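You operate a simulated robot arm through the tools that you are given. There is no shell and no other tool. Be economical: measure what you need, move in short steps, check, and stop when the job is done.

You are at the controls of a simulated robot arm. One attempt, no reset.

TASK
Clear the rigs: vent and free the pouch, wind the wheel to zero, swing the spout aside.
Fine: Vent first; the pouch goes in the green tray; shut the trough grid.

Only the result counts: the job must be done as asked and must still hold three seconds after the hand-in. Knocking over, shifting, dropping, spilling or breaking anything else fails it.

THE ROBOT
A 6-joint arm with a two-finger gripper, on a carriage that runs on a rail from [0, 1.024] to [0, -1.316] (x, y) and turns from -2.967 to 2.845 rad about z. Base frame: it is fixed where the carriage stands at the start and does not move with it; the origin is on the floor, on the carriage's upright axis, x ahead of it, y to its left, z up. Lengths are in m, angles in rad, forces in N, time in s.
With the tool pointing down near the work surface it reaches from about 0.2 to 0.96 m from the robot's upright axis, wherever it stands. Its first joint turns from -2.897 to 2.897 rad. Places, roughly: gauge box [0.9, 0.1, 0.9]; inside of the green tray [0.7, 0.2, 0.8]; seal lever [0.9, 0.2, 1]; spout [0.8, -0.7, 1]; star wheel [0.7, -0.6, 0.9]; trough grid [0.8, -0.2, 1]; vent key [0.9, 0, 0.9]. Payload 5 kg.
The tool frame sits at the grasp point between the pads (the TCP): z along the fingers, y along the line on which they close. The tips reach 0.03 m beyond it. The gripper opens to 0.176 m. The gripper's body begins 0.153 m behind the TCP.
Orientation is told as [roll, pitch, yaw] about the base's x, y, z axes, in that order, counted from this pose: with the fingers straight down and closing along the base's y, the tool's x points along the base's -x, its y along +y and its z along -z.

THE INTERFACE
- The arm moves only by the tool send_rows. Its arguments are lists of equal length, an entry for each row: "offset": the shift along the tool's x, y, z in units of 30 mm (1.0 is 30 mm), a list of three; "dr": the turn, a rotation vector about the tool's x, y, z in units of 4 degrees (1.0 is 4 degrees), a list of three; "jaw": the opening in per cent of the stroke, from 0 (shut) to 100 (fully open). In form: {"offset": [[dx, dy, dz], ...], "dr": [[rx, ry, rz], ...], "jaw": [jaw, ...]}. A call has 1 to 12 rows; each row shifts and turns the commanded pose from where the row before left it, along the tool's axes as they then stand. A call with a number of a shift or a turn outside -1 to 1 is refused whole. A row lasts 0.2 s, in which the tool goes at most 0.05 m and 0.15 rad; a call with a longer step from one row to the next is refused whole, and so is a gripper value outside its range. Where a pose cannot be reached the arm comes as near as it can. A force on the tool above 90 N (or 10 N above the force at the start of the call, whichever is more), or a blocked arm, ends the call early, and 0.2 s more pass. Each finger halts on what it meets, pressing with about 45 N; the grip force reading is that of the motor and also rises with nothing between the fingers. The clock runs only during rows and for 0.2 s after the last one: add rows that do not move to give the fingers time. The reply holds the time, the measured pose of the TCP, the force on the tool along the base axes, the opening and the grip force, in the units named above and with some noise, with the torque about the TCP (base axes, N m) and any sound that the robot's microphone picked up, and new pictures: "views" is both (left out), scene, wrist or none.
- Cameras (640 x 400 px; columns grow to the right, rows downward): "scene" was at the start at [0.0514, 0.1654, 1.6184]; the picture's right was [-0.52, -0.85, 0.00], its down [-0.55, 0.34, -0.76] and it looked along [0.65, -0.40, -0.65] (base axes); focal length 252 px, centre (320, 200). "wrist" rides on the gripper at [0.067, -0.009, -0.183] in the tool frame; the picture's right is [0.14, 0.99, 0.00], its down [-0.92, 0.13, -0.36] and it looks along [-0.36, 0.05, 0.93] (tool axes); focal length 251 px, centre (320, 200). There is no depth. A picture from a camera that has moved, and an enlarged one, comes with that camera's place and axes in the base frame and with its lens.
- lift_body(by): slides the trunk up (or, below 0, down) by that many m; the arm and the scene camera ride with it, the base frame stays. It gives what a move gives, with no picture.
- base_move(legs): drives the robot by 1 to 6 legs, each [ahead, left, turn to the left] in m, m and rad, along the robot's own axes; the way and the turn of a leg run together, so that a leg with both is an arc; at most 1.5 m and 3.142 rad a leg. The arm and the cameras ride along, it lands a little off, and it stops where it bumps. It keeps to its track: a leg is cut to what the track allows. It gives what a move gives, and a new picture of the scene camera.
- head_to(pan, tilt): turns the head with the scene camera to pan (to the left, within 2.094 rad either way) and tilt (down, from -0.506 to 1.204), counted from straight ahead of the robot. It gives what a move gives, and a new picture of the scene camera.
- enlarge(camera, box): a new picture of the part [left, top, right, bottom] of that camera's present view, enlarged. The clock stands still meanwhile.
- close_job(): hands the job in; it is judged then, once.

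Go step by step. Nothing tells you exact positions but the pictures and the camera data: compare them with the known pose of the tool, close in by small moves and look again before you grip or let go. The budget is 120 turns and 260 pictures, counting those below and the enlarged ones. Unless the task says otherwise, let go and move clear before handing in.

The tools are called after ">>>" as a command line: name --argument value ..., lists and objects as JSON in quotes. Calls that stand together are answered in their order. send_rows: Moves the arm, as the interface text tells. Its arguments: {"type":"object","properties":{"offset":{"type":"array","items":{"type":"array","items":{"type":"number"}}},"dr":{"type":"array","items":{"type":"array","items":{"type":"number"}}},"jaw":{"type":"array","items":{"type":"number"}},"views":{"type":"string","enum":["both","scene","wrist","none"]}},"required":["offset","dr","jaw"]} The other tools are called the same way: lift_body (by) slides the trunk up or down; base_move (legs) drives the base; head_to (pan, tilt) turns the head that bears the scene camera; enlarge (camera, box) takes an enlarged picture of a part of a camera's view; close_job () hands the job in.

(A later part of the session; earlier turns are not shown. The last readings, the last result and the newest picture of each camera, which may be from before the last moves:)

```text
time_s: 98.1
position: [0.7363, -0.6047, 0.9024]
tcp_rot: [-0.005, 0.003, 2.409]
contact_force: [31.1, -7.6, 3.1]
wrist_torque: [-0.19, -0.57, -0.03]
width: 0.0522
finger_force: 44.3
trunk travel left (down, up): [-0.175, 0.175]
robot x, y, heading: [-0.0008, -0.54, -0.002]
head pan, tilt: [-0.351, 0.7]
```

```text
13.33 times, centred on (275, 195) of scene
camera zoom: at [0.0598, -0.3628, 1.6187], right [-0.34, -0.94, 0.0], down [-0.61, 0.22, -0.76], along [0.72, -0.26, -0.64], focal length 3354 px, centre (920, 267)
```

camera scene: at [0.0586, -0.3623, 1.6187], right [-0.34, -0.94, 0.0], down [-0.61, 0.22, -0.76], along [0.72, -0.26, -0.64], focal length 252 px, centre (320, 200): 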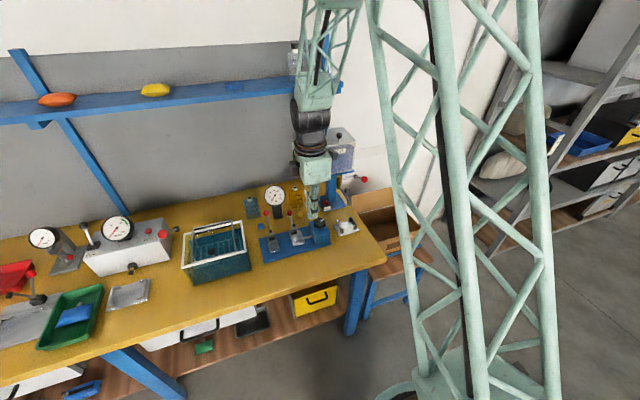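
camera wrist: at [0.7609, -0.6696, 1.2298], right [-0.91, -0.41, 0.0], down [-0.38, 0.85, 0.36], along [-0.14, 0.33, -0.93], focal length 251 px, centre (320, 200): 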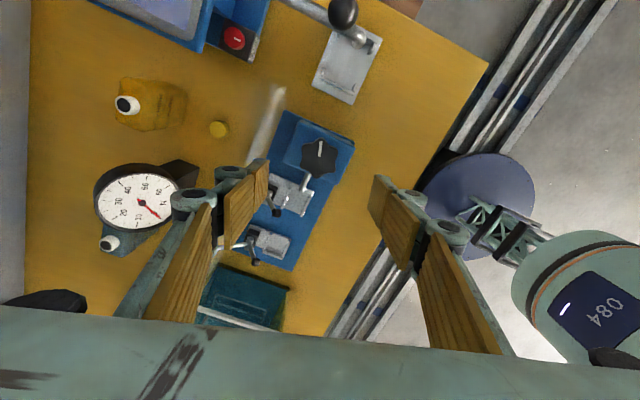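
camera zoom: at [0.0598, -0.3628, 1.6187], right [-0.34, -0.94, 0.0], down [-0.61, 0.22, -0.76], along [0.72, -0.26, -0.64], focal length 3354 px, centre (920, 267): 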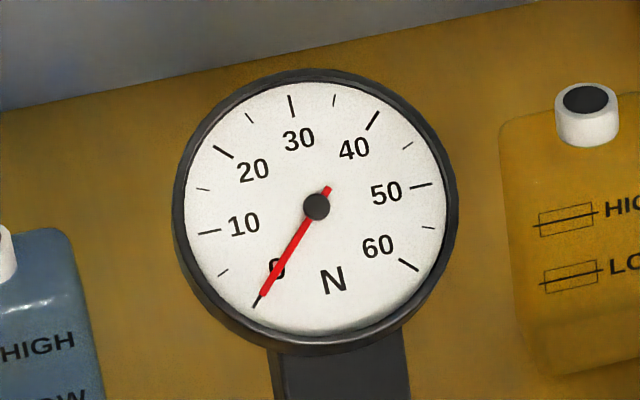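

Still no reaction from either dial or jaw within this range. I continue counter-clockwise as far as the wrist goes, looking for an end stop.

>>> send_rows --offset '[[0, 0, 0], [0, 0, 0], [0, 0, 0], [0, 0, 0], [0, 0, 0], [0, 0, 0], [0, 0, 0], [0, 0, 0], [0, 0, 0], [0, 0, 0], [0, 0, 0], [0, 0, 0]]' --dr '[[0, 0, -1], [0, 0, -1], [0, 0, -1], [0, 0, -1], [0, 0, -1], [0, 0, -1], [0, 0, -1], [0, 0, -1], [0, 0, -1], [0, 0, -1], [0, 0, -1], [0, 0, -1]]' --jaw '[15, 15, 15, 15, 15, 15, 15, 15, 15, 15, 15, 15]' --views "none"

>>> send_rows --offset '[[0, 0, 0], [0, 0, 0], [0, 0, 0], [0, 0, 0], [0, 0, 0], [0, 0, 0], [0, 0, 0], [0, 0, 0], [0, 0, 0], [0, 0, 0], [0, 0, 0], [0, 0, 0]]' --dr '[[0, 0, -1], [0, 0, -1], [0, 0, -1], [0, 0, -1], [0, 0, -1], [0, 0, -1], [0, 0, -1], [0, 0, -1], [0, 0, -1], [0, 0, -1], [0, 0, -1], [0, 0, -1]]' --jaw '[15, 15, 15, 15, 15, 15, 15, 15, 15, 15, 15, 15]' --views "wrist"

>>> enlarge --camera "scene" --box '[250, 180, 340, 255]'

```text
time_s: 100.3
position: [0.7262, -0.6015, 0.8999]
tcp_rot: [0.044, 0.01, 3.067]
contact_force: [-10.0, -8.8, 17.1]
wrist_torque: [1.03, 0.79, 0.32]
width: 0.0585
finger_force: 43.8
out of reach, approached as far as the arm can: row 8, 9, 10
trunk travel left (down, up): [-0.175, 0.175]
robot x, y, heading: [0.0009, -0.5438, -0.005]
head pan, tilt: [-0.351, 0.7]
stopped in row 10: the force on the tool passed its limit (the readings are from after the stop); the commanded pose is now the measured one
```

```text
time_s: 100.9
position: [0.7233, -0.6007, 0.8968]
tcp_rot: [0.073, 0.015, -3.121]
contact_force: [-5.4, -7.6, 18.1]
wrist_torque: [0.53, 0.79, -1.35]
width: 0.06
finger_force: 45.0
out of reach, approached as far as the arm can: row 1, 2
trunk travel left (down, up): [-0.175, 0.175]
robot x, y, heading: [0.0007, -0.5457, -0.01]
head pan, tilt: [-0.351, 0.7]
stopped in row 2: the force on the tool passed its limit (the readings are from after the stop); the commanded pose is now the measured one
camera wrist: at [0.7868, -0.5764, 1.0802], right [0.16, -0.98, 0.07], down [-0.93, -0.12, 0.36], along [-0.34, -0.12, -0.93], focal length 251 px, centre (320, 200)
```

wrist: 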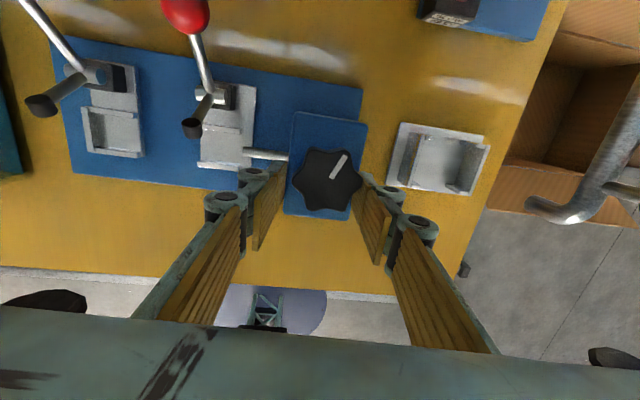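

```text
5.33 times, centred on (295, 218) of scene
camera zoom: at [0.0599, -0.3673, 1.6188], right [-0.35, -0.94, 0.0], down [-0.6, 0.23, -0.77], along [0.72, -0.27, -0.64], focal length 1342 px, centre (453, 107)
```

zoom: 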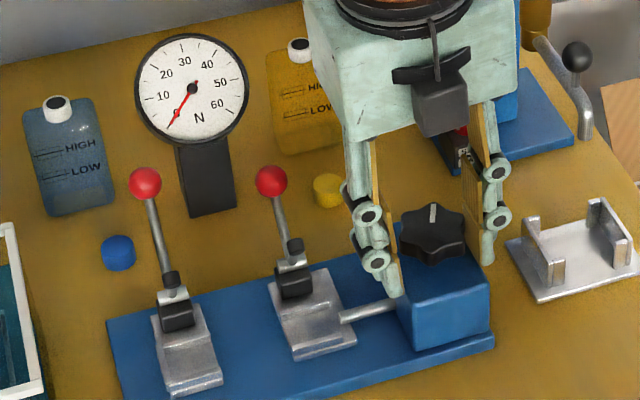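

The wrist hit its limit and slipped; the mark now points to about -24°, possibly at a wheel stop. I release, lift, straighten the tool and turn back for a clean regrip.

>>> send_rows --offset '[[0, 0, 0], [0, 0, 0], [0, 0, 0], [0, 0, -0.7], [0, 0, -1], [0, 0, -1], [0, 0, 0], [0, 0, 0], [0, 0, 0], [0, 0, 0], [0, 0, 0], [0, 0, 0]]' --dr '[[0, 0, 0], [0, 0, 0], [0, 0, 0], [0, 0, 0], [0, 0, 0], [0, 0, 0], [1, -0.2, 0], [0, 0, 1], [0, 0, 1], [0, 0, 1], [0, 0, 1], [0, 0, 1]]' --jaw '[50, 50, 50, 50, 50, 50, 50, 50, 50, 50, 50, 50]' --views "none"

>>> send_rows --offset '[[0, 0, 0], [0, 0, 0], [0, 0, 0], [0, 0, 0], [0, 0, 0], [0, 0, 0], [0, 0, 0], [0, 0, 0], [0, 0, 0], [0, 0, 0], [0, 0, 0], [0, 0, 0]]' --dr '[[0, 0, 1], [0, 0, 1], [0, 0, 1], [0, 0, 1], [0, 0, 1], [0, 0, 1], [0, 0, 1], [0, 0, 1], [0, 0, 1], [0, 0, 1], [0, 0, 1], [0, 0, 1]]' --jaw '[50, 50, 50, 50, 50, 50, 50, 50, 50, 50, 50, 50]' --views "wrist"

>>> enlarge --camera "scene" --box '[250, 180, 340, 255]'

```text
time_s: 103.5
position: [0.7208, -0.5892, 0.9743]
tcp_rot: [0.077, 0.047, 2.81]
contact_force: [0.4, 0.6, -0.1]
wrist_torque: [-0.03, 0.03, 0.01]
width: 0.0881
finger_force: 0.0
out of reach, approached as far as the arm can: row 6, 7
trunk travel left (down, up): [-0.175, 0.175]
robot x, y, heading: [0.0004, -0.5427, -0.006]
head pan, tilt: [-0.351, 0.7]
```

```text
time_s: 106.1
position: [0.7213, -0.5886, 0.9757]
tcp_rot: [0.015, 0.089, 1.973]
contact_force: [-1.0, -0.4, -0.9]
wrist_torque: [0.02, 0.01, -0.01]
width: 0.0881
finger_force: 0.0
trunk travel left (down, up): [-0.175, 0.175]
robot x, y, heading: [-0.0014, -0.5478, -0.01]
head pan, tilt: [-0.351, 0.7]
camera wrist: at [0.7516, -0.6301, 1.1638], right [-0.86, -0.51, 0.03], down [-0.49, 0.83, 0.28], along [-0.17, 0.23, -0.96], focal length 251 px, centre (320, 200)
```

wrist: 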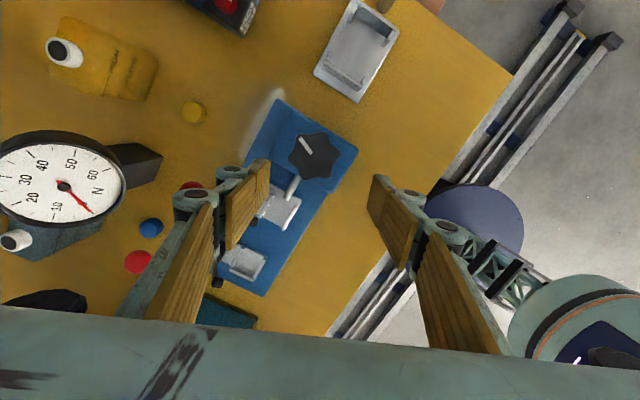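

```text
5.33 times, centred on (295, 218) of scene
camera zoom: at [0.0609, -0.3657, 1.6186], right [-0.35, -0.94, 0.0], down [-0.6, 0.23, -0.76], along [0.72, -0.27, -0.64], focal length 1342 px, centre (453, 107)
```

zoom: 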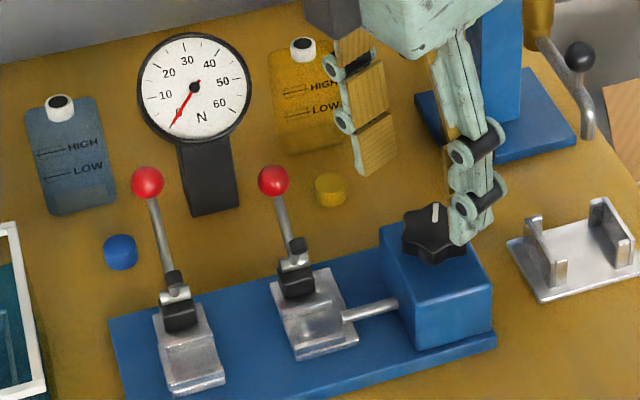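

Mark is now at about -17° (57° counter-clockwise from the start). I correct the tilt and turn on to yaw about 0.75 for a regrip with room to turn.

>>> send_rows --offset '[[0, 0, 0], [0, 0, 0], [0, 0, 0], [0, 0, 0], [0, 0, 0], [0, 0, 0], [0, 0, 0], [0, 0, 0], [0, 0, 0], [0, 0, 0], [0, 0, 0], [0, 0, 0]]' --dr '[[0.2, -0.65, 0], [0, -0.63, 0], [0, 0, 1], [0, 0, 1], [0, 0, 1], [0, 0, 1], [0, 0, 1], [0, 0, 1], [0, 0, 1], [0, 0, 1], [0, 0, 1], [0, 0, 1]]' --jaw '[50, 50, 50, 50, 50, 50, 50, 50, 50, 50, 50, 50]' --views "none"

>>> send_rows --offset '[[0, 0, 0], [0, 0, 0], [0, 0, 0], [0, 0, 0], [0, 0, 0], [0, 0, 0], [0, 0, 0], [0, 0, 0]]' --dr '[[0, 0, 1], [0, 0, 1], [0, 0, 1], [0, 0, 1], [0, 0, 1], [0, 0, 1], [0, 0, 1], [0, 0, 0.5]]' --jaw '[50, 50, 50, 50, 50, 50, 50, 50]' --views "none"

>>> enlarge --camera "wrist" --box '[180, 60, 460, 240]'

```text
time_s: 108.7
position: [0.7211, -0.5886, 0.9755]
tcp_rot: [0.001, 0.0, 1.274]
contact_force: [-0.1, 0.7, -0.1]
wrist_torque: [-0.02, 0.02, 0.02]
width: 0.088
finger_force: 0.1
trunk travel left (down, up): [-0.175, 0.175]
robot x, y, heading: [-0.0009, -0.5447, -0.008]
head pan, tilt: [-0.351, 0.7]
```

```text
time_s: 110.5
position: [0.722, -0.5861, 0.9746]
tcp_rot: [0.001, 0.003, 0.751]
contact_force: [0.5, -0.3, 0.3]
wrist_torque: [0.0, 0.0, 0.03]
width: 0.0877
finger_force: 0.1
trunk travel left (down, up): [-0.175, 0.175]
robot x, y, heading: [0.0002, -0.5443, -0.012]
head pan, tilt: [-0.351, 0.7]
```

```text
2.22 times, centred on (320, 150) of wrist
camera zoom: at [0.6793, -0.6402, 1.1582], right [-0.78, 0.63, 0.0], down [0.59, 0.72, 0.36], along [0.23, 0.28, -0.93], focal length 559 px, centre (320, 311)
```

zoom: 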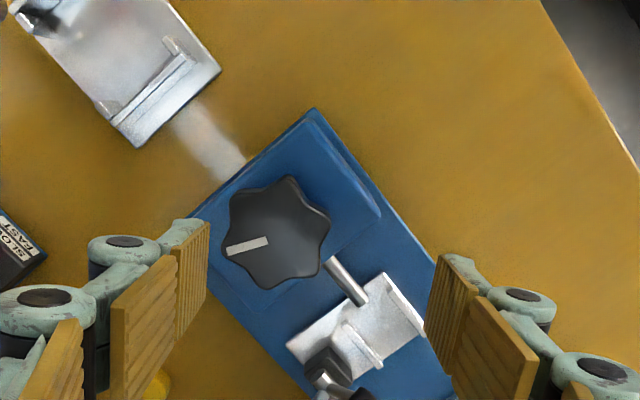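

>>> send_rows --offset '[[0, 0, 0], [0, 0, 0], [0, 0, 0], [-0.09, -0.75, 0], [0, 0, 0.6], [0, 0, 0.7], [0, 0, 0.6], [0, 0, 0.3], [0, 0, 0.2], [0, 0, 0], [0, 0, 0], [0, 0, 0]]' --dr '[[0, 0, 1], [0, 0, 1], [0, 0, 1], [0, 0, 0], [0, 0, 0], [0, 0, 0], [0, 0, 0], [0, 0, 0], [0, 0, 0], [0, 0, 0], [0, 0, 0], [0, 0, 0]]' --jaw '[50, 50, 50, 50, 50, 50, 50, 50, 50, 35, 15, 15]' --views "none"

>>> enlarge --camera "wrist" --box '[180, 60, 460, 240]'

```text
time_s: 113.1
position: [0.7348, -0.605, 0.9041]
tcp_rot: [0.001, 0.005, 0.542]
contact_force: [-11.1, 11.0, -1.8]
wrist_torque: [0.22, 0.36, 0.0]
width: 0.0524
finger_force: 44.7
trunk travel left (down, up): [-0.175, 0.175]
robot x, y, heading: [0.0013, -0.5477, -0.011]
head pan, tilt: [-0.351, 0.7]
```

```text
2.22 times, centred on (320, 150) of wrist
camera zoom: at [0.6829, -0.6472, 1.0875], right [-0.63, 0.78, 0.0], down [0.73, 0.59, 0.36], along [0.28, 0.23, -0.93], focal length 559 px, centre (320, 311)
```

zoom: 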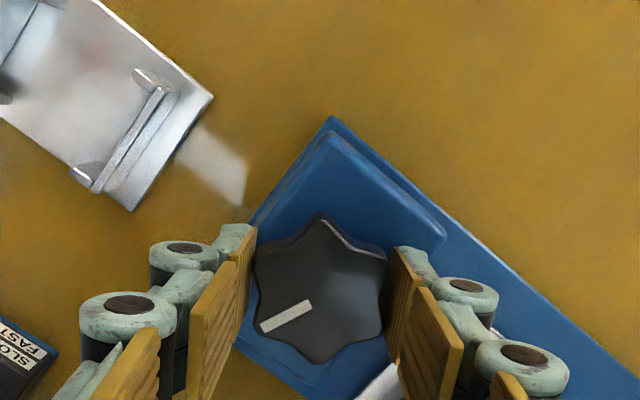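

Clean regrip. I turn counter-clockwise up to 96° and watch for resistance.

>>> send_rows --offset '[[0, 0, 0], [0, 0, 0], [0, 0, 0], [0, 0, 0], [0, 0, 0], [0, 0, 0], [0, 0, 0], [0, 0, 0], [0, 0, 0], [0, 0, 0], [0, 0, 0], [0, 0, 0]]' --dr '[[0, 0, -1], [0, 0, -1], [0, 0, -1], [0, 0, -1], [0, 0, -1], [0, 0, -1], [0, 0, -1], [0, 0, -1], [0, 0, -1], [0, 0, -1], [0, 0, -1], [0, 0, -1]]' --jaw '[15, 15, 15, 15, 15, 15, 15, 15, 15, 15, 15, 15]' --views "none"

>>> enlarge --camera "wrist" --box '[180, 60, 460, 240]'

>>> enlarge --camera "scene" --box '[250, 180, 340, 255]'

```text
time_s: 115.7
position: [0.7341, -0.6069, 0.9035]
tcp_rot: [0.002, 0.0, 1.381]
contact_force: [-8.6, 3.9, 1.2]
wrist_torque: [-0.15, 0.19, -0.43]
width: 0.0524
finger_force: 44.6
trunk travel left (down, up): [-0.175, 0.175]
robot x, y, heading: [-0.0002, -0.5476, -0.006]
head pan, tilt: [-0.351, 0.7]
```

```text
2.22 times, centred on (320, 150) of wrist
camera zoom: at [0.7314, -0.6743, 1.0866], right [-1.0, 0.05, 0.0], down [0.05, 0.93, 0.36], along [0.02, 0.36, -0.93], focal length 559 px, centre (320, 311)
```

zoom: 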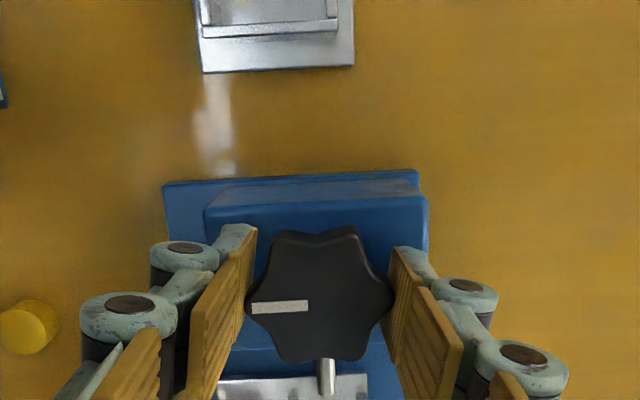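

```text
5.33 times, centred on (295, 218) of scene
camera zoom: at [0.0605, -0.3656, 1.6187], right [-0.35, -0.94, 0.0], down [-0.6, 0.23, -0.77], along [0.72, -0.27, -0.64], focal length 1342 px, centre (453, 107)
```

zoom: 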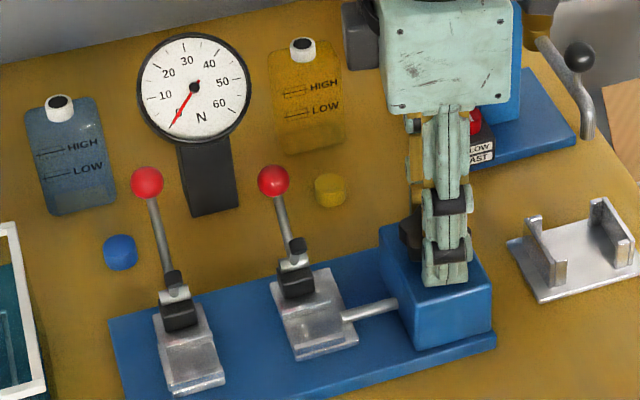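

The mark now points straight along +x and the wheel resisted further turning (torque, fingers slipping on the lobes), so this is the zero stop. I release and verify.

>>> send_rows --offset '[[0, 0, 0], [0, 0, 0], [0, 0, 0], [0, 0, -0.5], [0, 0, -1], [0, 0, -1], [0, 0, -1], [0, 0, -1]]' --dr '[[0, 0, 0], [0, 0, 0], [0, 0, 0], [0, 0, 0], [0, 0, 0], [0, 0, 0], [0, 0, 0], [0, 0, 0]]' --jaw '[50, 50, 50, 50, 50, 50, 50, 50]' --views "none"

>>> enlarge --camera "wrist" --box '[220, 80, 420, 220]'

>>> enlarge --camera "scene" --box '[285, 205, 345, 250]'

```text
time_s: 117.5
position: [0.7339, -0.6047, 1.0371]
tcp_rot: [0.003, 0.001, 1.378]
contact_force: [-0.4, -0.2, 0.3]
wrist_torque: [-0.01, 0.09, 0.0]
width: 0.0879
finger_force: 0.0
trunk travel left (down, up): [-0.175, 0.175]
robot x, y, heading: [0.0029, -0.5466, -0.009]
head pan, tilt: [-0.351, 0.7]
```

```text
2.86 times, centred on (320, 150) of wrist
camera zoom: at [0.7301, -0.672, 1.2202], right [-1.0, 0.05, 0.0], down [0.05, 0.93, 0.36], along [0.02, 0.36, -0.93], focal length 718 px, centre (320, 343)
```

zoom: 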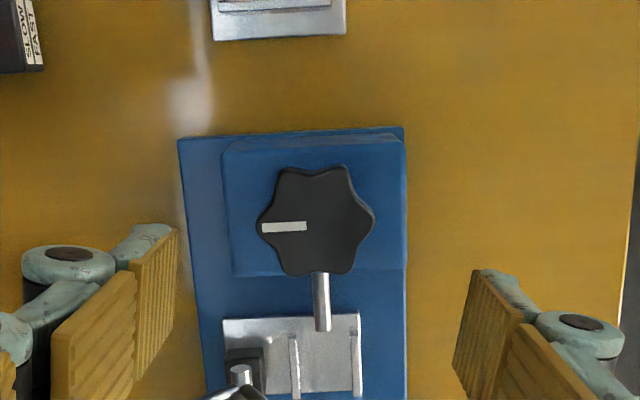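

```text
8.89 times, centred on (315, 228) of scene
camera zoom: at [0.0612, -0.3657, 1.6187], right [-0.35, -0.94, 0.0], down [-0.6, 0.23, -0.76], along [0.72, -0.27, -0.64], focal length 2236 px, centre (364, -44)
```

zoom: 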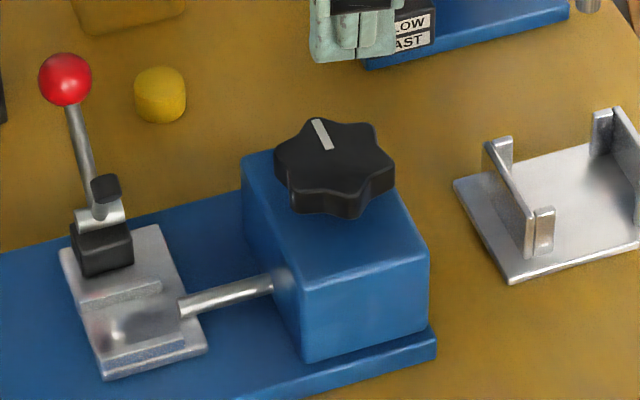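

The wheel mark points exactly along +x, at the zero stop. Now the spout: I move the arm clear and take a look at it.

>>> send_rows --offset '[[0, 0.6, -1], [0, 0.8, -1], [0, 0.8, -1], [0, 0.8, -1], [0, 0.8, -1], [-0.5, 0.8, -0.5], [-1, 0, 0], [-1, 0, 0]]' --dr '[[0, 0, 0], [0, 0, 0], [0, 0, 0], [0, 0, 0], [0, 0, 0], [0, 0, 0], [0, 0, 0], [0, 0, 0]]' --jaw '[10, 0, 0, 0, 0, 0, 0, 0]' --views "none"

>>> head_to --pan -0.45 --tilt 0.55

>>> enlarge --camera "scene" --box '[280, 150, 400, 260]'

```text
time_s: 119.3
position: [0.6152, -0.5056, 1.2035]
tcp_rot: [0.004, 0.0, 1.38]
contact_force: [0.0, -0.7, -0.7]
wrist_torque: [-0.01, 0.13, -0.01]
width: 0.0
finger_force: 45.0
trunk travel left (down, up): [-0.175, 0.175]
robot x, y, heading: [0.0008, -0.5479, -0.008]
head pan, tilt: [-0.351, 0.7]
```

```text
time_s: 120.0
position: [0.614, -0.5056, 1.2032]
tcp_rot: [0.001, 0.002, 1.379]
contact_force: [0.2, 0.6, 0.4]
wrist_torque: [0.0, -0.06, -0.02]
width: 0.0
finger_force: 45.4
trunk travel left (down, up): [-0.175, 0.175]
robot x, y, heading: [-0.0028, -0.5461, -0.011]
head pan, tilt: [-0.45, 0.55]
camera scene: at [0.0617, -0.3756, 1.6318], right [-0.44, -0.9, 0.0], down [-0.47, 0.23, -0.85], along [0.76, -0.38, -0.52], focal length 252 px, centre (320, 200)
```

scene: 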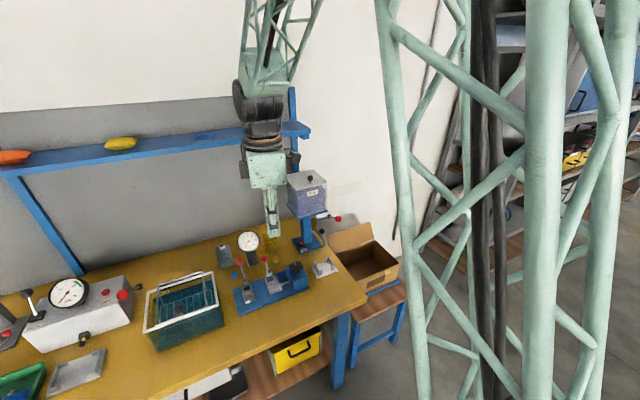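

```text
3.64 times, centred on (340, 205) of scene
camera zoom: at [0.0617, -0.3756, 1.6318], right [-0.44, -0.9, 0.0], down [-0.47, 0.23, -0.85], along [0.76, -0.38, -0.52], focal length 915 px, centre (247, 182)
```

zoom: 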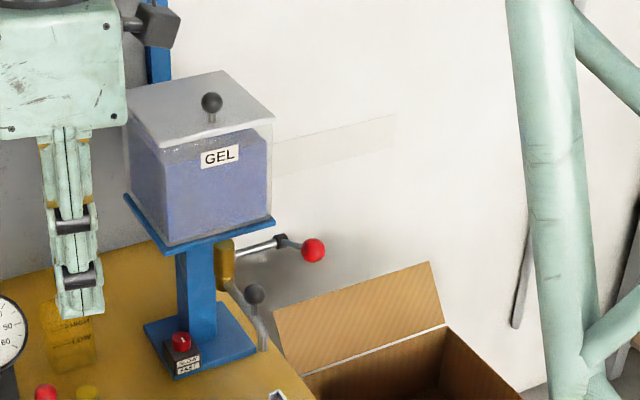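

I drive the base nearer to the spout and turn the gripper so the wrist camera looks forward at it.

>>> base_move --legs '[[0, -0.25, 0.01]]'

>>> send_rows --offset '[[0, 0.6, 0], [0, 0.6, 0], [0, 0.6, 0], [0, 0, 0], [0, 0, 0], [0, 0, 0], [0, 0, 0], [0, 0, 0], [0, 0, 0], [0, 0, 0], [0, 0, 0], [0, 0, 0]]' --dr '[[0, 0, 1], [0, 0, 1], [0, 0, 1], [0, 0, 1], [0, 0, 1], [0, 0, 1], [0, 0, 1], [0, 0, 1], [0, 0, 1], [0, 0, 1], [0, 0, 1], [0, 0, 1]]' --jaw '[0, 0, 0, 0, 0, 0, 0, 0, 0, 0, 0, 0]' --views "none"

>>> send_rows --offset '[[0, 0, 0], [0, 0, 0], [0, 0, 0], [0, 0, 0], [0, 0, 0], [0, 0, 0], [0, 0, 0], [0, 0, 0]]' --dr '[[0, 0, 1], [0, 0, 1], [0, 0, 1], [0, 0, 1], [0, 0, 1], [0, 0, 1], [0, 0, 1], [0, 0, 0.75]]' --jaw '[0, 0, 0, 0, 0, 0, 0, 0]' --views "both"

```text
time_s: 121.8
position: [0.6136, -0.7472, 1.2034]
tcp_rot: [0.002, 0.0, 1.387]
contact_force: [-0.8, -0.6, 0.1]
wrist_torque: [0.01, 0.0, -0.02]
width: 0.0002
finger_force: 45.1
trunk travel left (down, up): [-0.175, 0.175]
robot x, y, heading: [-0.0021, -0.7916, -0.004]
head pan, tilt: [-0.45, 0.55]
camera scene: at [0.0606, -0.6207, 1.6318], right [-0.44, -0.9, 0.0], down [-0.47, 0.23, -0.85], along [0.77, -0.37, -0.52], focal length 252 px, centre (320, 200)
```

scene: 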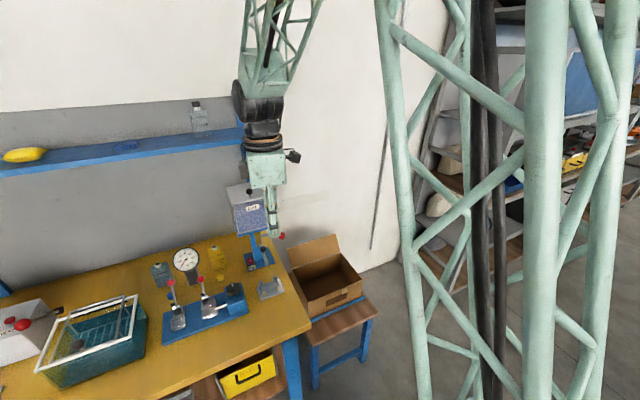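

```text
time_s: 124.4
position: [0.5617, -0.7329, 1.2029]
tcp_rot: [0.001, 0.003, 0.547]
contact_force: [-0.1, -0.4, -0.2]
wrist_torque: [-0.01, -0.03, 0.01]
width: 0.0
finger_force: 45.0
trunk travel left (down, up): [-0.175, 0.175]
robot x, y, heading: [0.0032, -0.7923, 0.0]
head pan, tilt: [-0.45, 0.55]
```

```text
time_s: 126.2
position: [0.5622, -0.7343, 1.2038]
tcp_rot: [0.0, 0.001, 0.008]
contact_force: [-0.3, -0.3, 0.8]
wrist_torque: [0.0, -0.02, 0.01]
width: 0.0002
finger_force: 45.4
trunk travel left (down, up): [-0.175, 0.175]
robot x, y, heading: [0.0048, -0.7921, -0.001]
head pan, tilt: [-0.45, 0.55]
camera scene: at [0.0606, -0.6208, 1.6318], right [-0.44, -0.9, 0.0], down [-0.47, 0.23, -0.85], along [0.77, -0.37, -0.52], focal length 252 px, centre (320, 200)
camera wrist: at [0.4958, -0.7431, 1.3868], right [-0.15, 0.99, 0.0], down [0.92, 0.14, 0.36], along [0.36, 0.05, -0.93], focal length 251 px, centre (320, 200)
```

scene: 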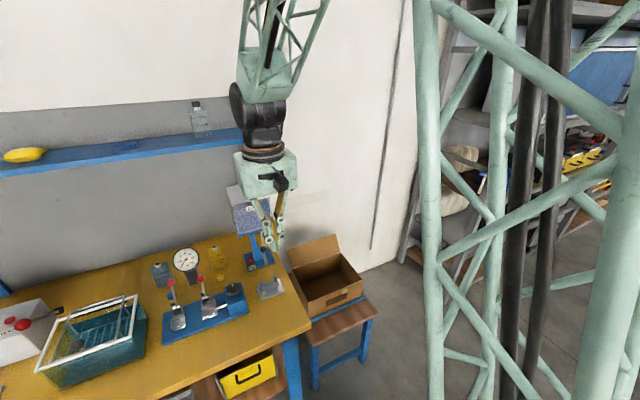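
wrist: 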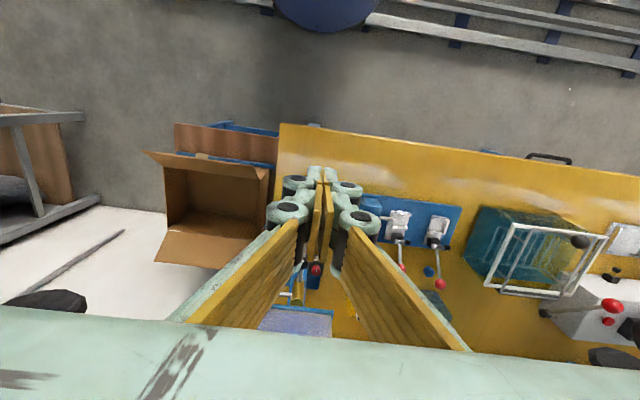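

The gripper blocks the view, so I move it to the right side and look with both cameras.

>>> send_rows --offset '[[0, -1, 0], [0, -1, 0], [0, -1, 0], [0, -1, 0], [0, -1, 0], [0, -1, 0], [0, -1, 0], [0, -1, 0]]' --dr '[[0, 0, 0], [0, 0, 0], [0, 0, 0], [0, 0, 0], [0, 0, 0], [0, 0, 0], [0, 0, 0], [0, 0, 0]]' --jaw '[0, 0, 0, 0, 0, 0, 0, 0]' --views "wrist"

>>> head_to --pan -0.2 --tilt 0.6

>>> enlarge --camera "scene" --box '[270, 130, 390, 250]'

>>> enlarge --camera "wrist" --box '[330, 160, 500, 330]'

```text
time_s: 128.0
position: [0.5657, -0.976, 1.203]
tcp_rot: [0.001, 0.003, 0.009]
contact_force: [0.6, 0.5, -1.0]
wrist_torque: [-0.02, 0.01, -0.02]
width: 0.0002
finger_force: 45.1
trunk travel left (down, up): [-0.175, 0.175]
robot x, y, heading: [-0.0003, -0.7915, -0.004]
head pan, tilt: [-0.45, 0.55]
camera wrist: at [0.4979, -0.9848, 1.3862], right [-0.15, 0.99, 0.0], down [0.92, 0.14, 0.36], along [0.36, 0.05, -0.93], focal length 251 px, centre (320, 200)
```

wrist: 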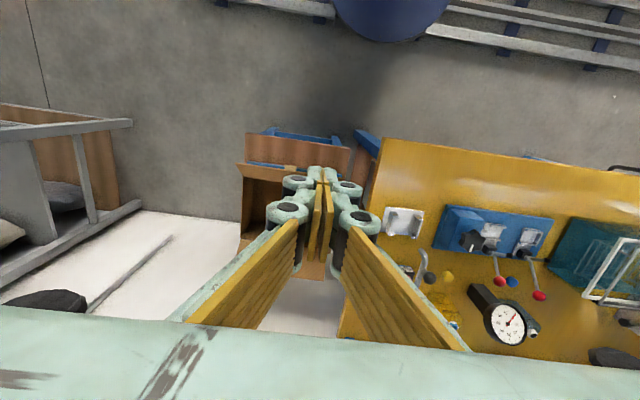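

```text
time_s: 128.8
position: [0.5643, -0.9746, 1.2023]
tcp_rot: [0.0, 0.003, 0.009]
contact_force: [-0.1, 0.1, -0.8]
wrist_torque: [-0.03, 0.01, 0.02]
width: 0.0001
finger_force: 44.7
trunk travel left (down, up): [-0.175, 0.175]
robot x, y, heading: [0.0013, -0.7931, -0.002]
head pan, tilt: [-0.201, 0.6]
camera scene: at [0.0664, -0.5995, 1.6273], right [-0.2, -0.98, 0.0], down [-0.55, 0.11, -0.83], along [0.81, -0.17, -0.56], focal length 252 px, centre (320, 200)
```

scene: 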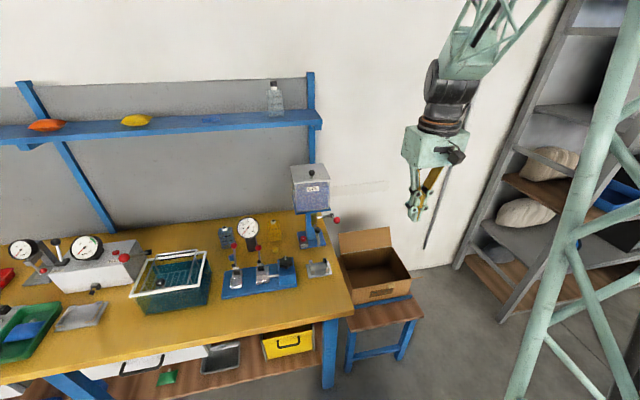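

```text
3.33 times, centred on (330, 190) of scene
camera zoom: at [0.0664, -0.5995, 1.6273], right [-0.2, -0.98, 0.0], down [-0.55, 0.11, -0.83], along [0.81, -0.17, -0.56], focal length 839 px, centre (287, 233)
```

zoom: 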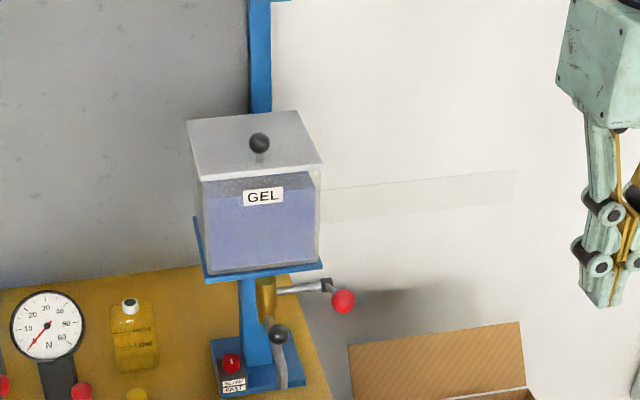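

```text
2.35 times, centred on (415, 245) of wrist
camera zoom: at [0.4979, -0.9844, 1.3862], right [-0.15, 0.99, 0.0], down [0.92, 0.14, 0.36], along [0.36, 0.05, -0.93], focal length 592 px, centre (96, 94)
```

zoom: 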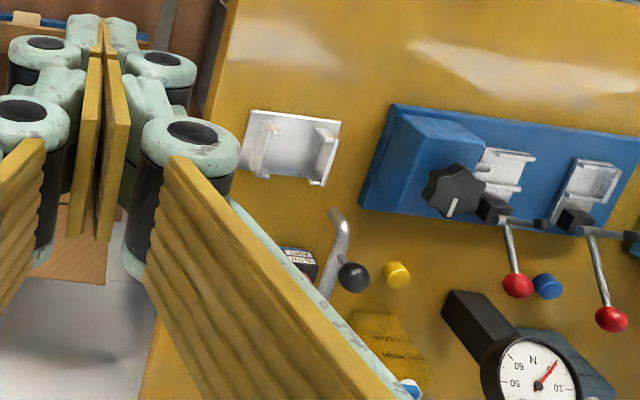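

The spout points toward me from the valve at about (0.86, -0.74); its black knob is at about (0.771, -0.737, 1.0) and the outlet tip at (0.74, -0.74, 0.957). I'll push it toward +y from its right side, with the gripper tilted back to stay clear of the tank and away from the red tap lever.

>>> send_rows --offset '[[-0.8, 0.8, 0.8], [-0.8, 0.8, 0.8], [-0.8, 0.8, 0.8], [-0.7, 0.8, 0.7], [0, 0.8, 0], [0, 0, 0], [0, 0, 0], [0, 0, 0], [0, 0, 0], [0, 0, 0], [0, 0, 0], [0, 0, 0]]' --dr '[[0, 0, 0], [0, 0, 0], [0, 0, 0], [0, 0, 0], [0, 0, 0], [0, -1, 0], [0, -1, 0], [0, -1, 0], [0, -1, 0], [0, -1, 0], [0, -1, 0], [0, -1, 0]]' --jaw '[0, 0, 0, 0, 0, 0, 0, 0, 0, 0, 0, 0]' --views "wrist"

>>> enlarge --camera "scene" --box '[280, 150, 390, 260]'

>>> enlarge --camera "wrist" --box '[240, 80, 440, 240]'

```text
time_s: 131.4
position: [0.6549, -0.8629, 1.109]
tcp_rot: [-0.027, -0.397, 0.008]
contact_force: [-0.7, 0.2, 0.1]
wrist_torque: [0.01, 0.03, 0.01]
width: 0.0
finger_force: 44.9
out of reach, approached as far as the arm can: row 11, 12
trunk travel left (down, up): [-0.175, 0.175]
robot x, y, heading: [0.0045, -0.7884, -0.011]
head pan, tilt: [-0.201, 0.6]
camera wrist: at [0.5218, -0.8669, 1.2528], right [-0.12, 0.99, -0.08], down [0.71, 0.14, 0.69], along [0.69, 0.03, -0.72], focal length 251 px, centre (320, 200)
```

wrist: 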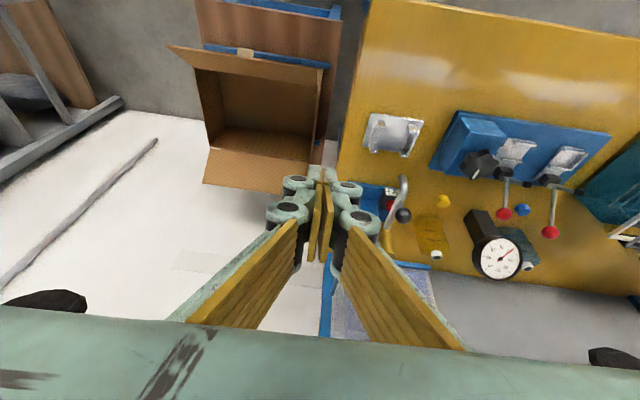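

```text
3.64 times, centred on (335, 205) of scene
camera zoom: at [0.0665, -0.5994, 1.6273], right [-0.2, -0.98, 0.0], down [-0.55, 0.11, -0.83], along [0.81, -0.17, -0.56], focal length 915 px, centre (266, 182)
```

zoom: 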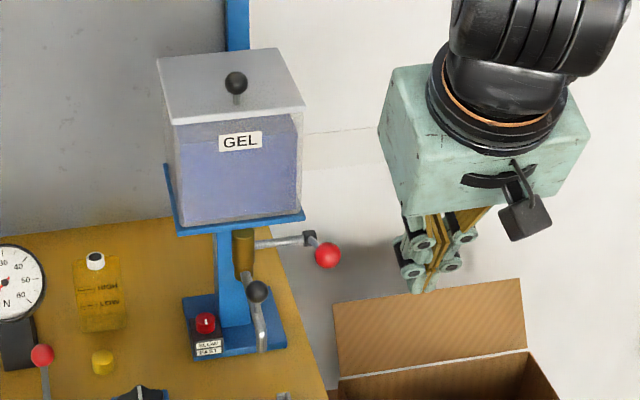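

```text
2.50 times, centred on (340, 160) of wrist
camera zoom: at [0.5218, -0.8669, 1.2528], right [-0.12, 0.99, -0.08], down [0.71, 0.14, 0.69], along [0.69, 0.03, -0.72], focal length 629 px, centre (270, 300)
```

zoom: 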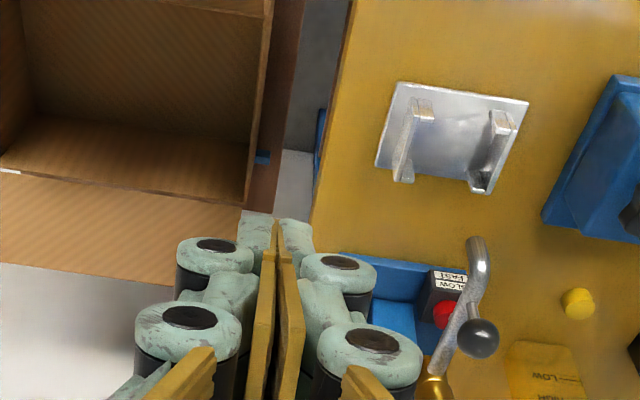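

The red tap ball is close, at about (0.772, -0.812, 1.035), so I come in from the robot side below and in front of it, ending right of the spout outlet.

>>> send_rows --offset '[[-0.19, 0.48, 0.97], [-0.19, 0.48, 0.97], [-0.19, 0.48, 0.97], [-0.19, 0.48, 0.97], [-0.19, 0.48, 0.97]]' --dr '[[0, 0, 0], [0, 0, 0], [0, 0, 0], [0, 0, 0], [0, 0, 0]]' --jaw '[0, 0, 0, 0, 0]' --views "wrist"

>>> enlarge --camera "scene" --box '[295, 190, 365, 260]'

>>> enlarge --camera "wrist" --box '[240, 80, 440, 240]'

```text
time_s: 132.6
position: [0.7119, -0.7601, 1.0054]
tcp_rot: [-0.089, -0.38, 0.437]
contact_force: [0.2, -1.1, 0.6]
wrist_torque: [0.1, 0.12, 0.1]
width: 0.0
finger_force: 44.9
out of reach, approached as far as the arm can: row 1
trunk travel left (down, up): [-0.175, 0.175]
robot x, y, heading: [0.0014, -0.7896, 0.001]
head pan, tilt: [-0.201, 0.6]
camera wrist: at [0.5918, -0.8088, 1.1514], right [-0.51, 0.85, -0.13], down [0.59, 0.45, 0.67], along [0.63, 0.26, -0.73], focal length 251 px, centre (320, 200)
```

wrist: 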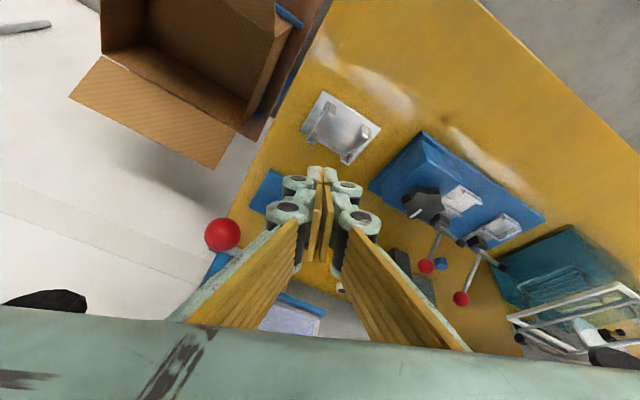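

```text
5.71 times, centred on (330, 225) of scene
camera zoom: at [0.0656, -0.5994, 1.6273], right [-0.2, -0.98, 0.0], down [-0.55, 0.11, -0.83], along [0.81, -0.17, -0.56], focal length 1438 px, centre (263, 57)
```

zoom: 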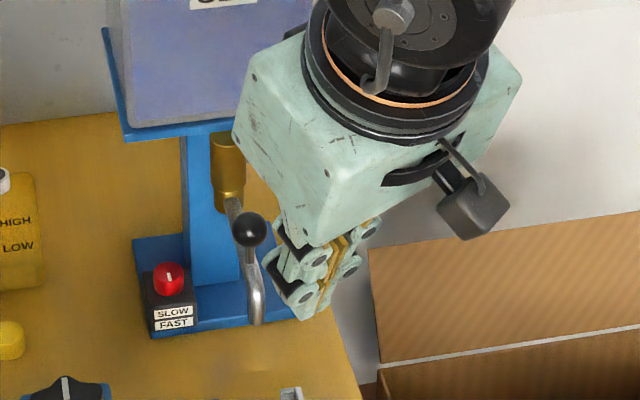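

```text
2.50 times, centred on (340, 160) of wrist
camera zoom: at [0.5918, -0.8088, 1.1514], right [-0.51, 0.85, -0.13], down [0.59, 0.45, 0.67], along [0.63, 0.26, -0.73], focal length 629 px, centre (270, 300)
```

zoom: 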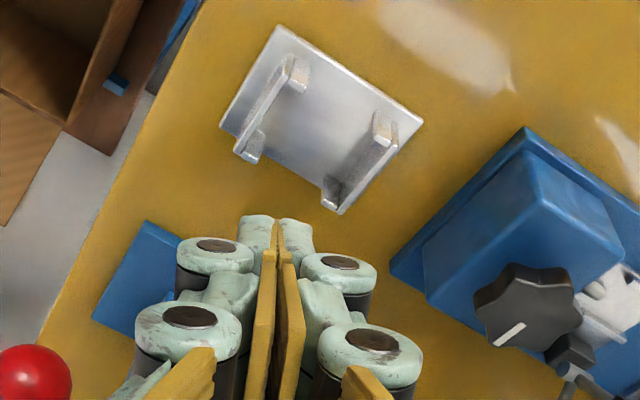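

The arm yawed by itself at the edge of its reach, but the tip is now in front-right of the spout, at about (0.722, -0.755, 0.977). I nudge it deeper beside the outlet in a small step.

>>> send_rows --offset '[[-0.17, -0.25, 0.28], [-0.17, -0.2, 0.28]]' --dr '[[0, 0, 0], [0, 0, 0]]' --jaw '[0, 0]' --views "none"

>>> enlarge --camera "scene" --box '[295, 190, 365, 260]'

>>> enlarge --camera "wrist" --box '[180, 120, 460, 330]'

```text
time_s: 133.2
position: [0.7398, -0.7882, 0.9945]
tcp_rot: [0.028, -0.414, 0.008]
contact_force: [-0.7, -0.2, 0.1]
wrist_torque: [-0.01, -0.09, -0.02]
width: 0.0001
finger_force: 44.7
trunk travel left (down, up): [-0.175, 0.175]
robot x, y, heading: [0.0039, -0.7914, -0.008]
head pan, tilt: [-0.201, 0.6]
```

```text
5.71 times, centred on (330, 225) of scene
camera zoom: at [0.0659, -0.5994, 1.6272], right [-0.2, -0.98, 0.0], down [-0.55, 0.11, -0.83], along [0.81, -0.17, -0.56], focal length 1438 px, centre (263, 57)
```

zoom: 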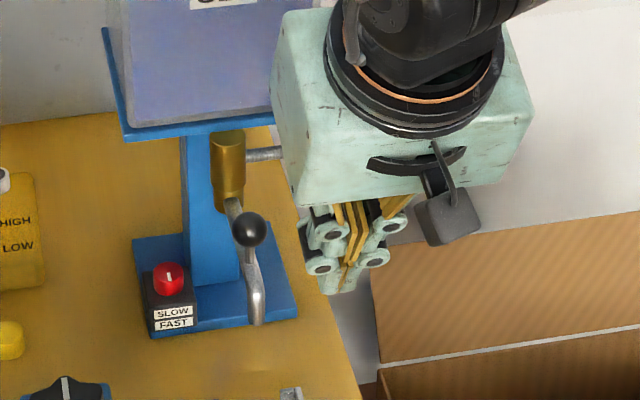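

```text
1.90 times, centred on (320, 225) of wrist
camera zoom: at [0.6054, -0.8028, 1.1359], right [-0.14, 0.99, -0.03], down [0.7, 0.12, 0.71], along [0.7, 0.08, -0.71], focal length 479 px, centre (320, 152)
```

zoom: 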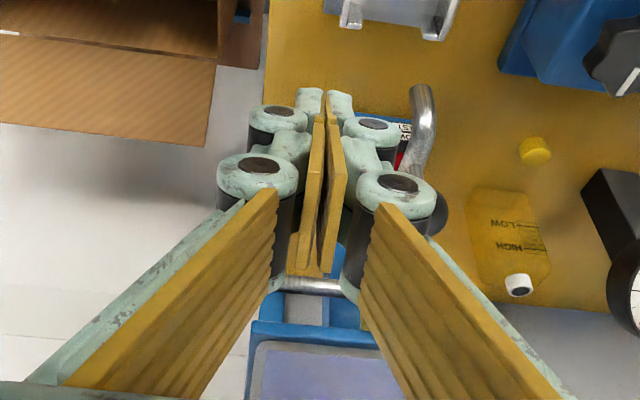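

The pose is now as planned: tip right of the outlet, nothing touched. I push gently toward +y.

>>> send_rows --offset '[[0, 0.39, 0.08], [0, 0.39, 0.08], [0, 0.39, 0.08], [0, 0.47, 0], [0, 0.47, 0], [-0.13, 0.56, 0.06], [-0.13, 0.56, 0.06]]' --dr '[[0, 0, 0], [0, 0, 0], [0, 0, 0], [0, 0, 0], [0, 0, 0], [0, 0, 0], [0, 0, 0]]' --jaw '[0, 0, 0, 0, 0, 0, 0]' --views "none"

>>> enlarge --camera "scene" --box '[285, 185, 365, 260]'

>>> enlarge --camera "wrist" --box '[180, 120, 460, 330]'

```text
time_s: 134.8
position: [0.7347, -0.7278, 0.994]
tcp_rot: [0.056, -0.37, 0.011]
contact_force: [-0.3, -0.3, 0.9]
wrist_torque: [0.08, -0.03, 0.04]
width: 0.0
finger_force: 45.2
out of reach, approached as far as the arm can: row 3, 4, 5, 6, 7
trunk travel left (down, up): [-0.175, 0.175]
robot x, y, heading: [0.0033, -0.7907, -0.006]
head pan, tilt: [-0.201, 0.6]
```

```text
5.33 times, centred on (325, 222) of scene
camera zoom: at [0.0661, -0.5994, 1.6273], right [-0.2, -0.98, 0.0], down [-0.55, 0.11, -0.83], along [0.81, -0.17, -0.56], focal length 1342 px, centre (293, 80)
```

zoom: 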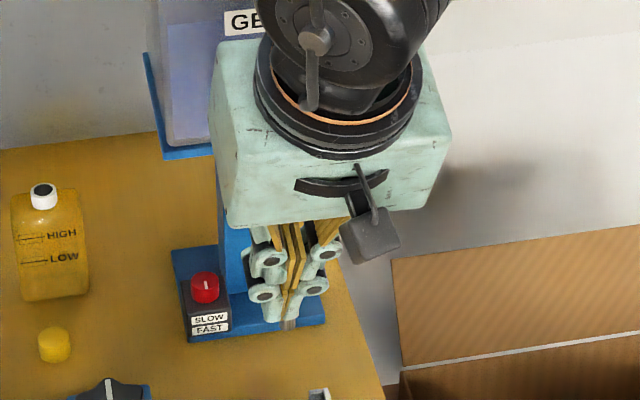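

```text
1.90 times, centred on (320, 225) of wrist
camera zoom: at [0.6062, -0.7489, 1.1393], right [-0.16, 0.99, 0.0], down [0.73, 0.12, 0.68], along [0.67, 0.11, -0.73], focal length 479 px, centre (320, 152)
```

zoom: 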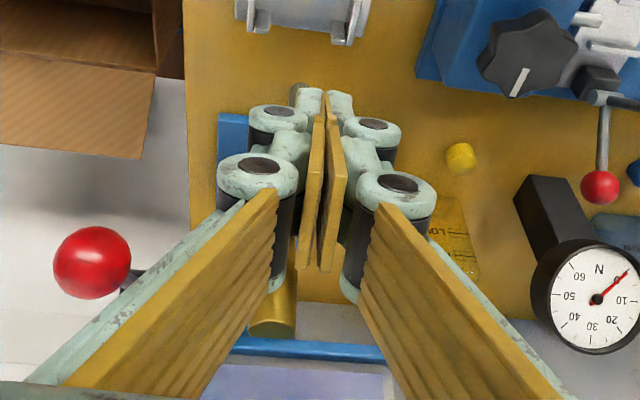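

The tip slid over the low outlet without moving the spout, and the tilt is at the arm's limit. I back off, straighten the tool to vertical, and will come in lower.

>>> send_rows --offset '[[0, 0, -0.8], [0, 0, -0.8], [0, 0, -0.8], [0, 0, -0.8], [0, -0.8, 0], [0, -0.8, 0], [0, 0, 0], [0, 0, 0], [0, 0, 0], [0, 0, 0], [0, 0, 0], [0, 0, 0]]' --dr '[[0, 0, 0], [0, 0, 0], [0, 0, 0], [0, 0, 0], [0, 0, 0], [0, 0, 0], [0, 1, 0], [0, 1, 0], [0, 1, 0], [0, 1, 0], [0, 1, 0], [0, 0.9, 0]]' --jaw '[0, 0, 0, 0, 0, 0, 0, 0, 0, 0, 0, 0]' --views "wrist"

>>> enlarge --camera "scene" --box '[285, 185, 365, 260]'

```text
time_s: 137.4
position: [0.7295, -0.7719, 1.055]
tcp_rot: [0.089, -0.135, 0.035]
contact_force: [-1.2, 0.2, 1.3]
wrist_torque: [-0.03, -0.09, -0.02]
width: 0.0
finger_force: 44.4
out of reach, approached as far as the arm can: row 1, 3, 4, 7, 8, 9
trunk travel left (down, up): [-0.175, 0.175]
robot x, y, heading: [0.0007, -0.7905, -0.0]
head pan, tilt: [-0.201, 0.6]
camera wrist: at [0.641, -0.8005, 1.2269], right [-0.18, 0.98, 0.07], down [0.86, 0.13, 0.49], along [0.47, 0.15, -0.87], focal length 251 px, centre (320, 200)
```

wrist: 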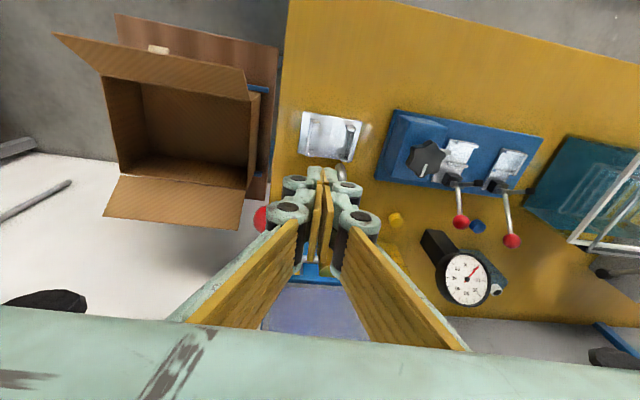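

```text
5.33 times, centred on (325, 222) of scene
camera zoom: at [0.0662, -0.5994, 1.6273], right [-0.2, -0.98, 0.0], down [-0.55, 0.11, -0.83], along [0.81, -0.17, -0.56], focal length 1342 px, centre (293, 80)
```

zoom: 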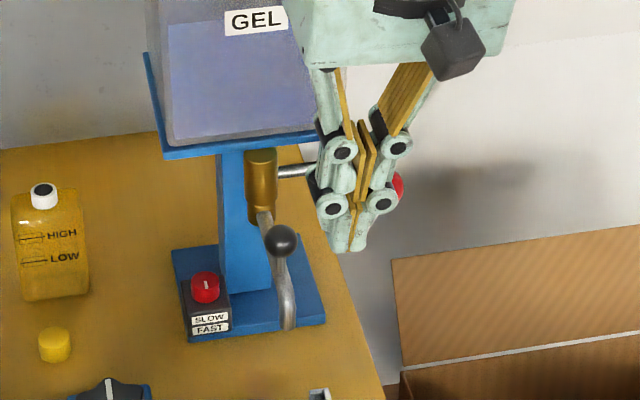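

>>> send_rows --offset '[[1, 0, -0.3], [0, 0, -0.3], [0, 0, 0], [0, 0, 0]]' --dr '[[0, 0, 0], [0.6, 0.9, 0.2], [0.6, 0.9, 0.2], [0, 0, 0]]' --jaw '[0, 0, 0, 0]' --views "none"

>>> enlarge --camera "scene" --box '[285, 185, 365, 260]'

```text
time_s: 138.4
position: [0.6997, -0.7753, 1.0673]
tcp_rot: [0.005, -0.007, 0.012]
contact_force: [1.0, 0.8, -0.7]
wrist_torque: [-0.11, 0.19, -0.01]
width: 0.0
finger_force: 45.1
trunk travel left (down, up): [-0.175, 0.175]
robot x, y, heading: [-0.0026, -0.7902, 0.003]
head pan, tilt: [-0.201, 0.6]
```

```text
5.33 times, centred on (325, 222) of scene
camera zoom: at [0.0676, -0.5992, 1.6272], right [-0.2, -0.98, 0.0], down [-0.55, 0.11, -0.82], along [0.81, -0.17, -0.57], focal length 1342 px, centre (293, 80)
```

zoom: 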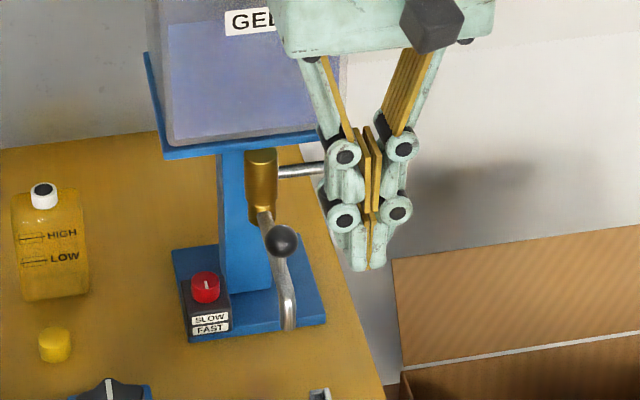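

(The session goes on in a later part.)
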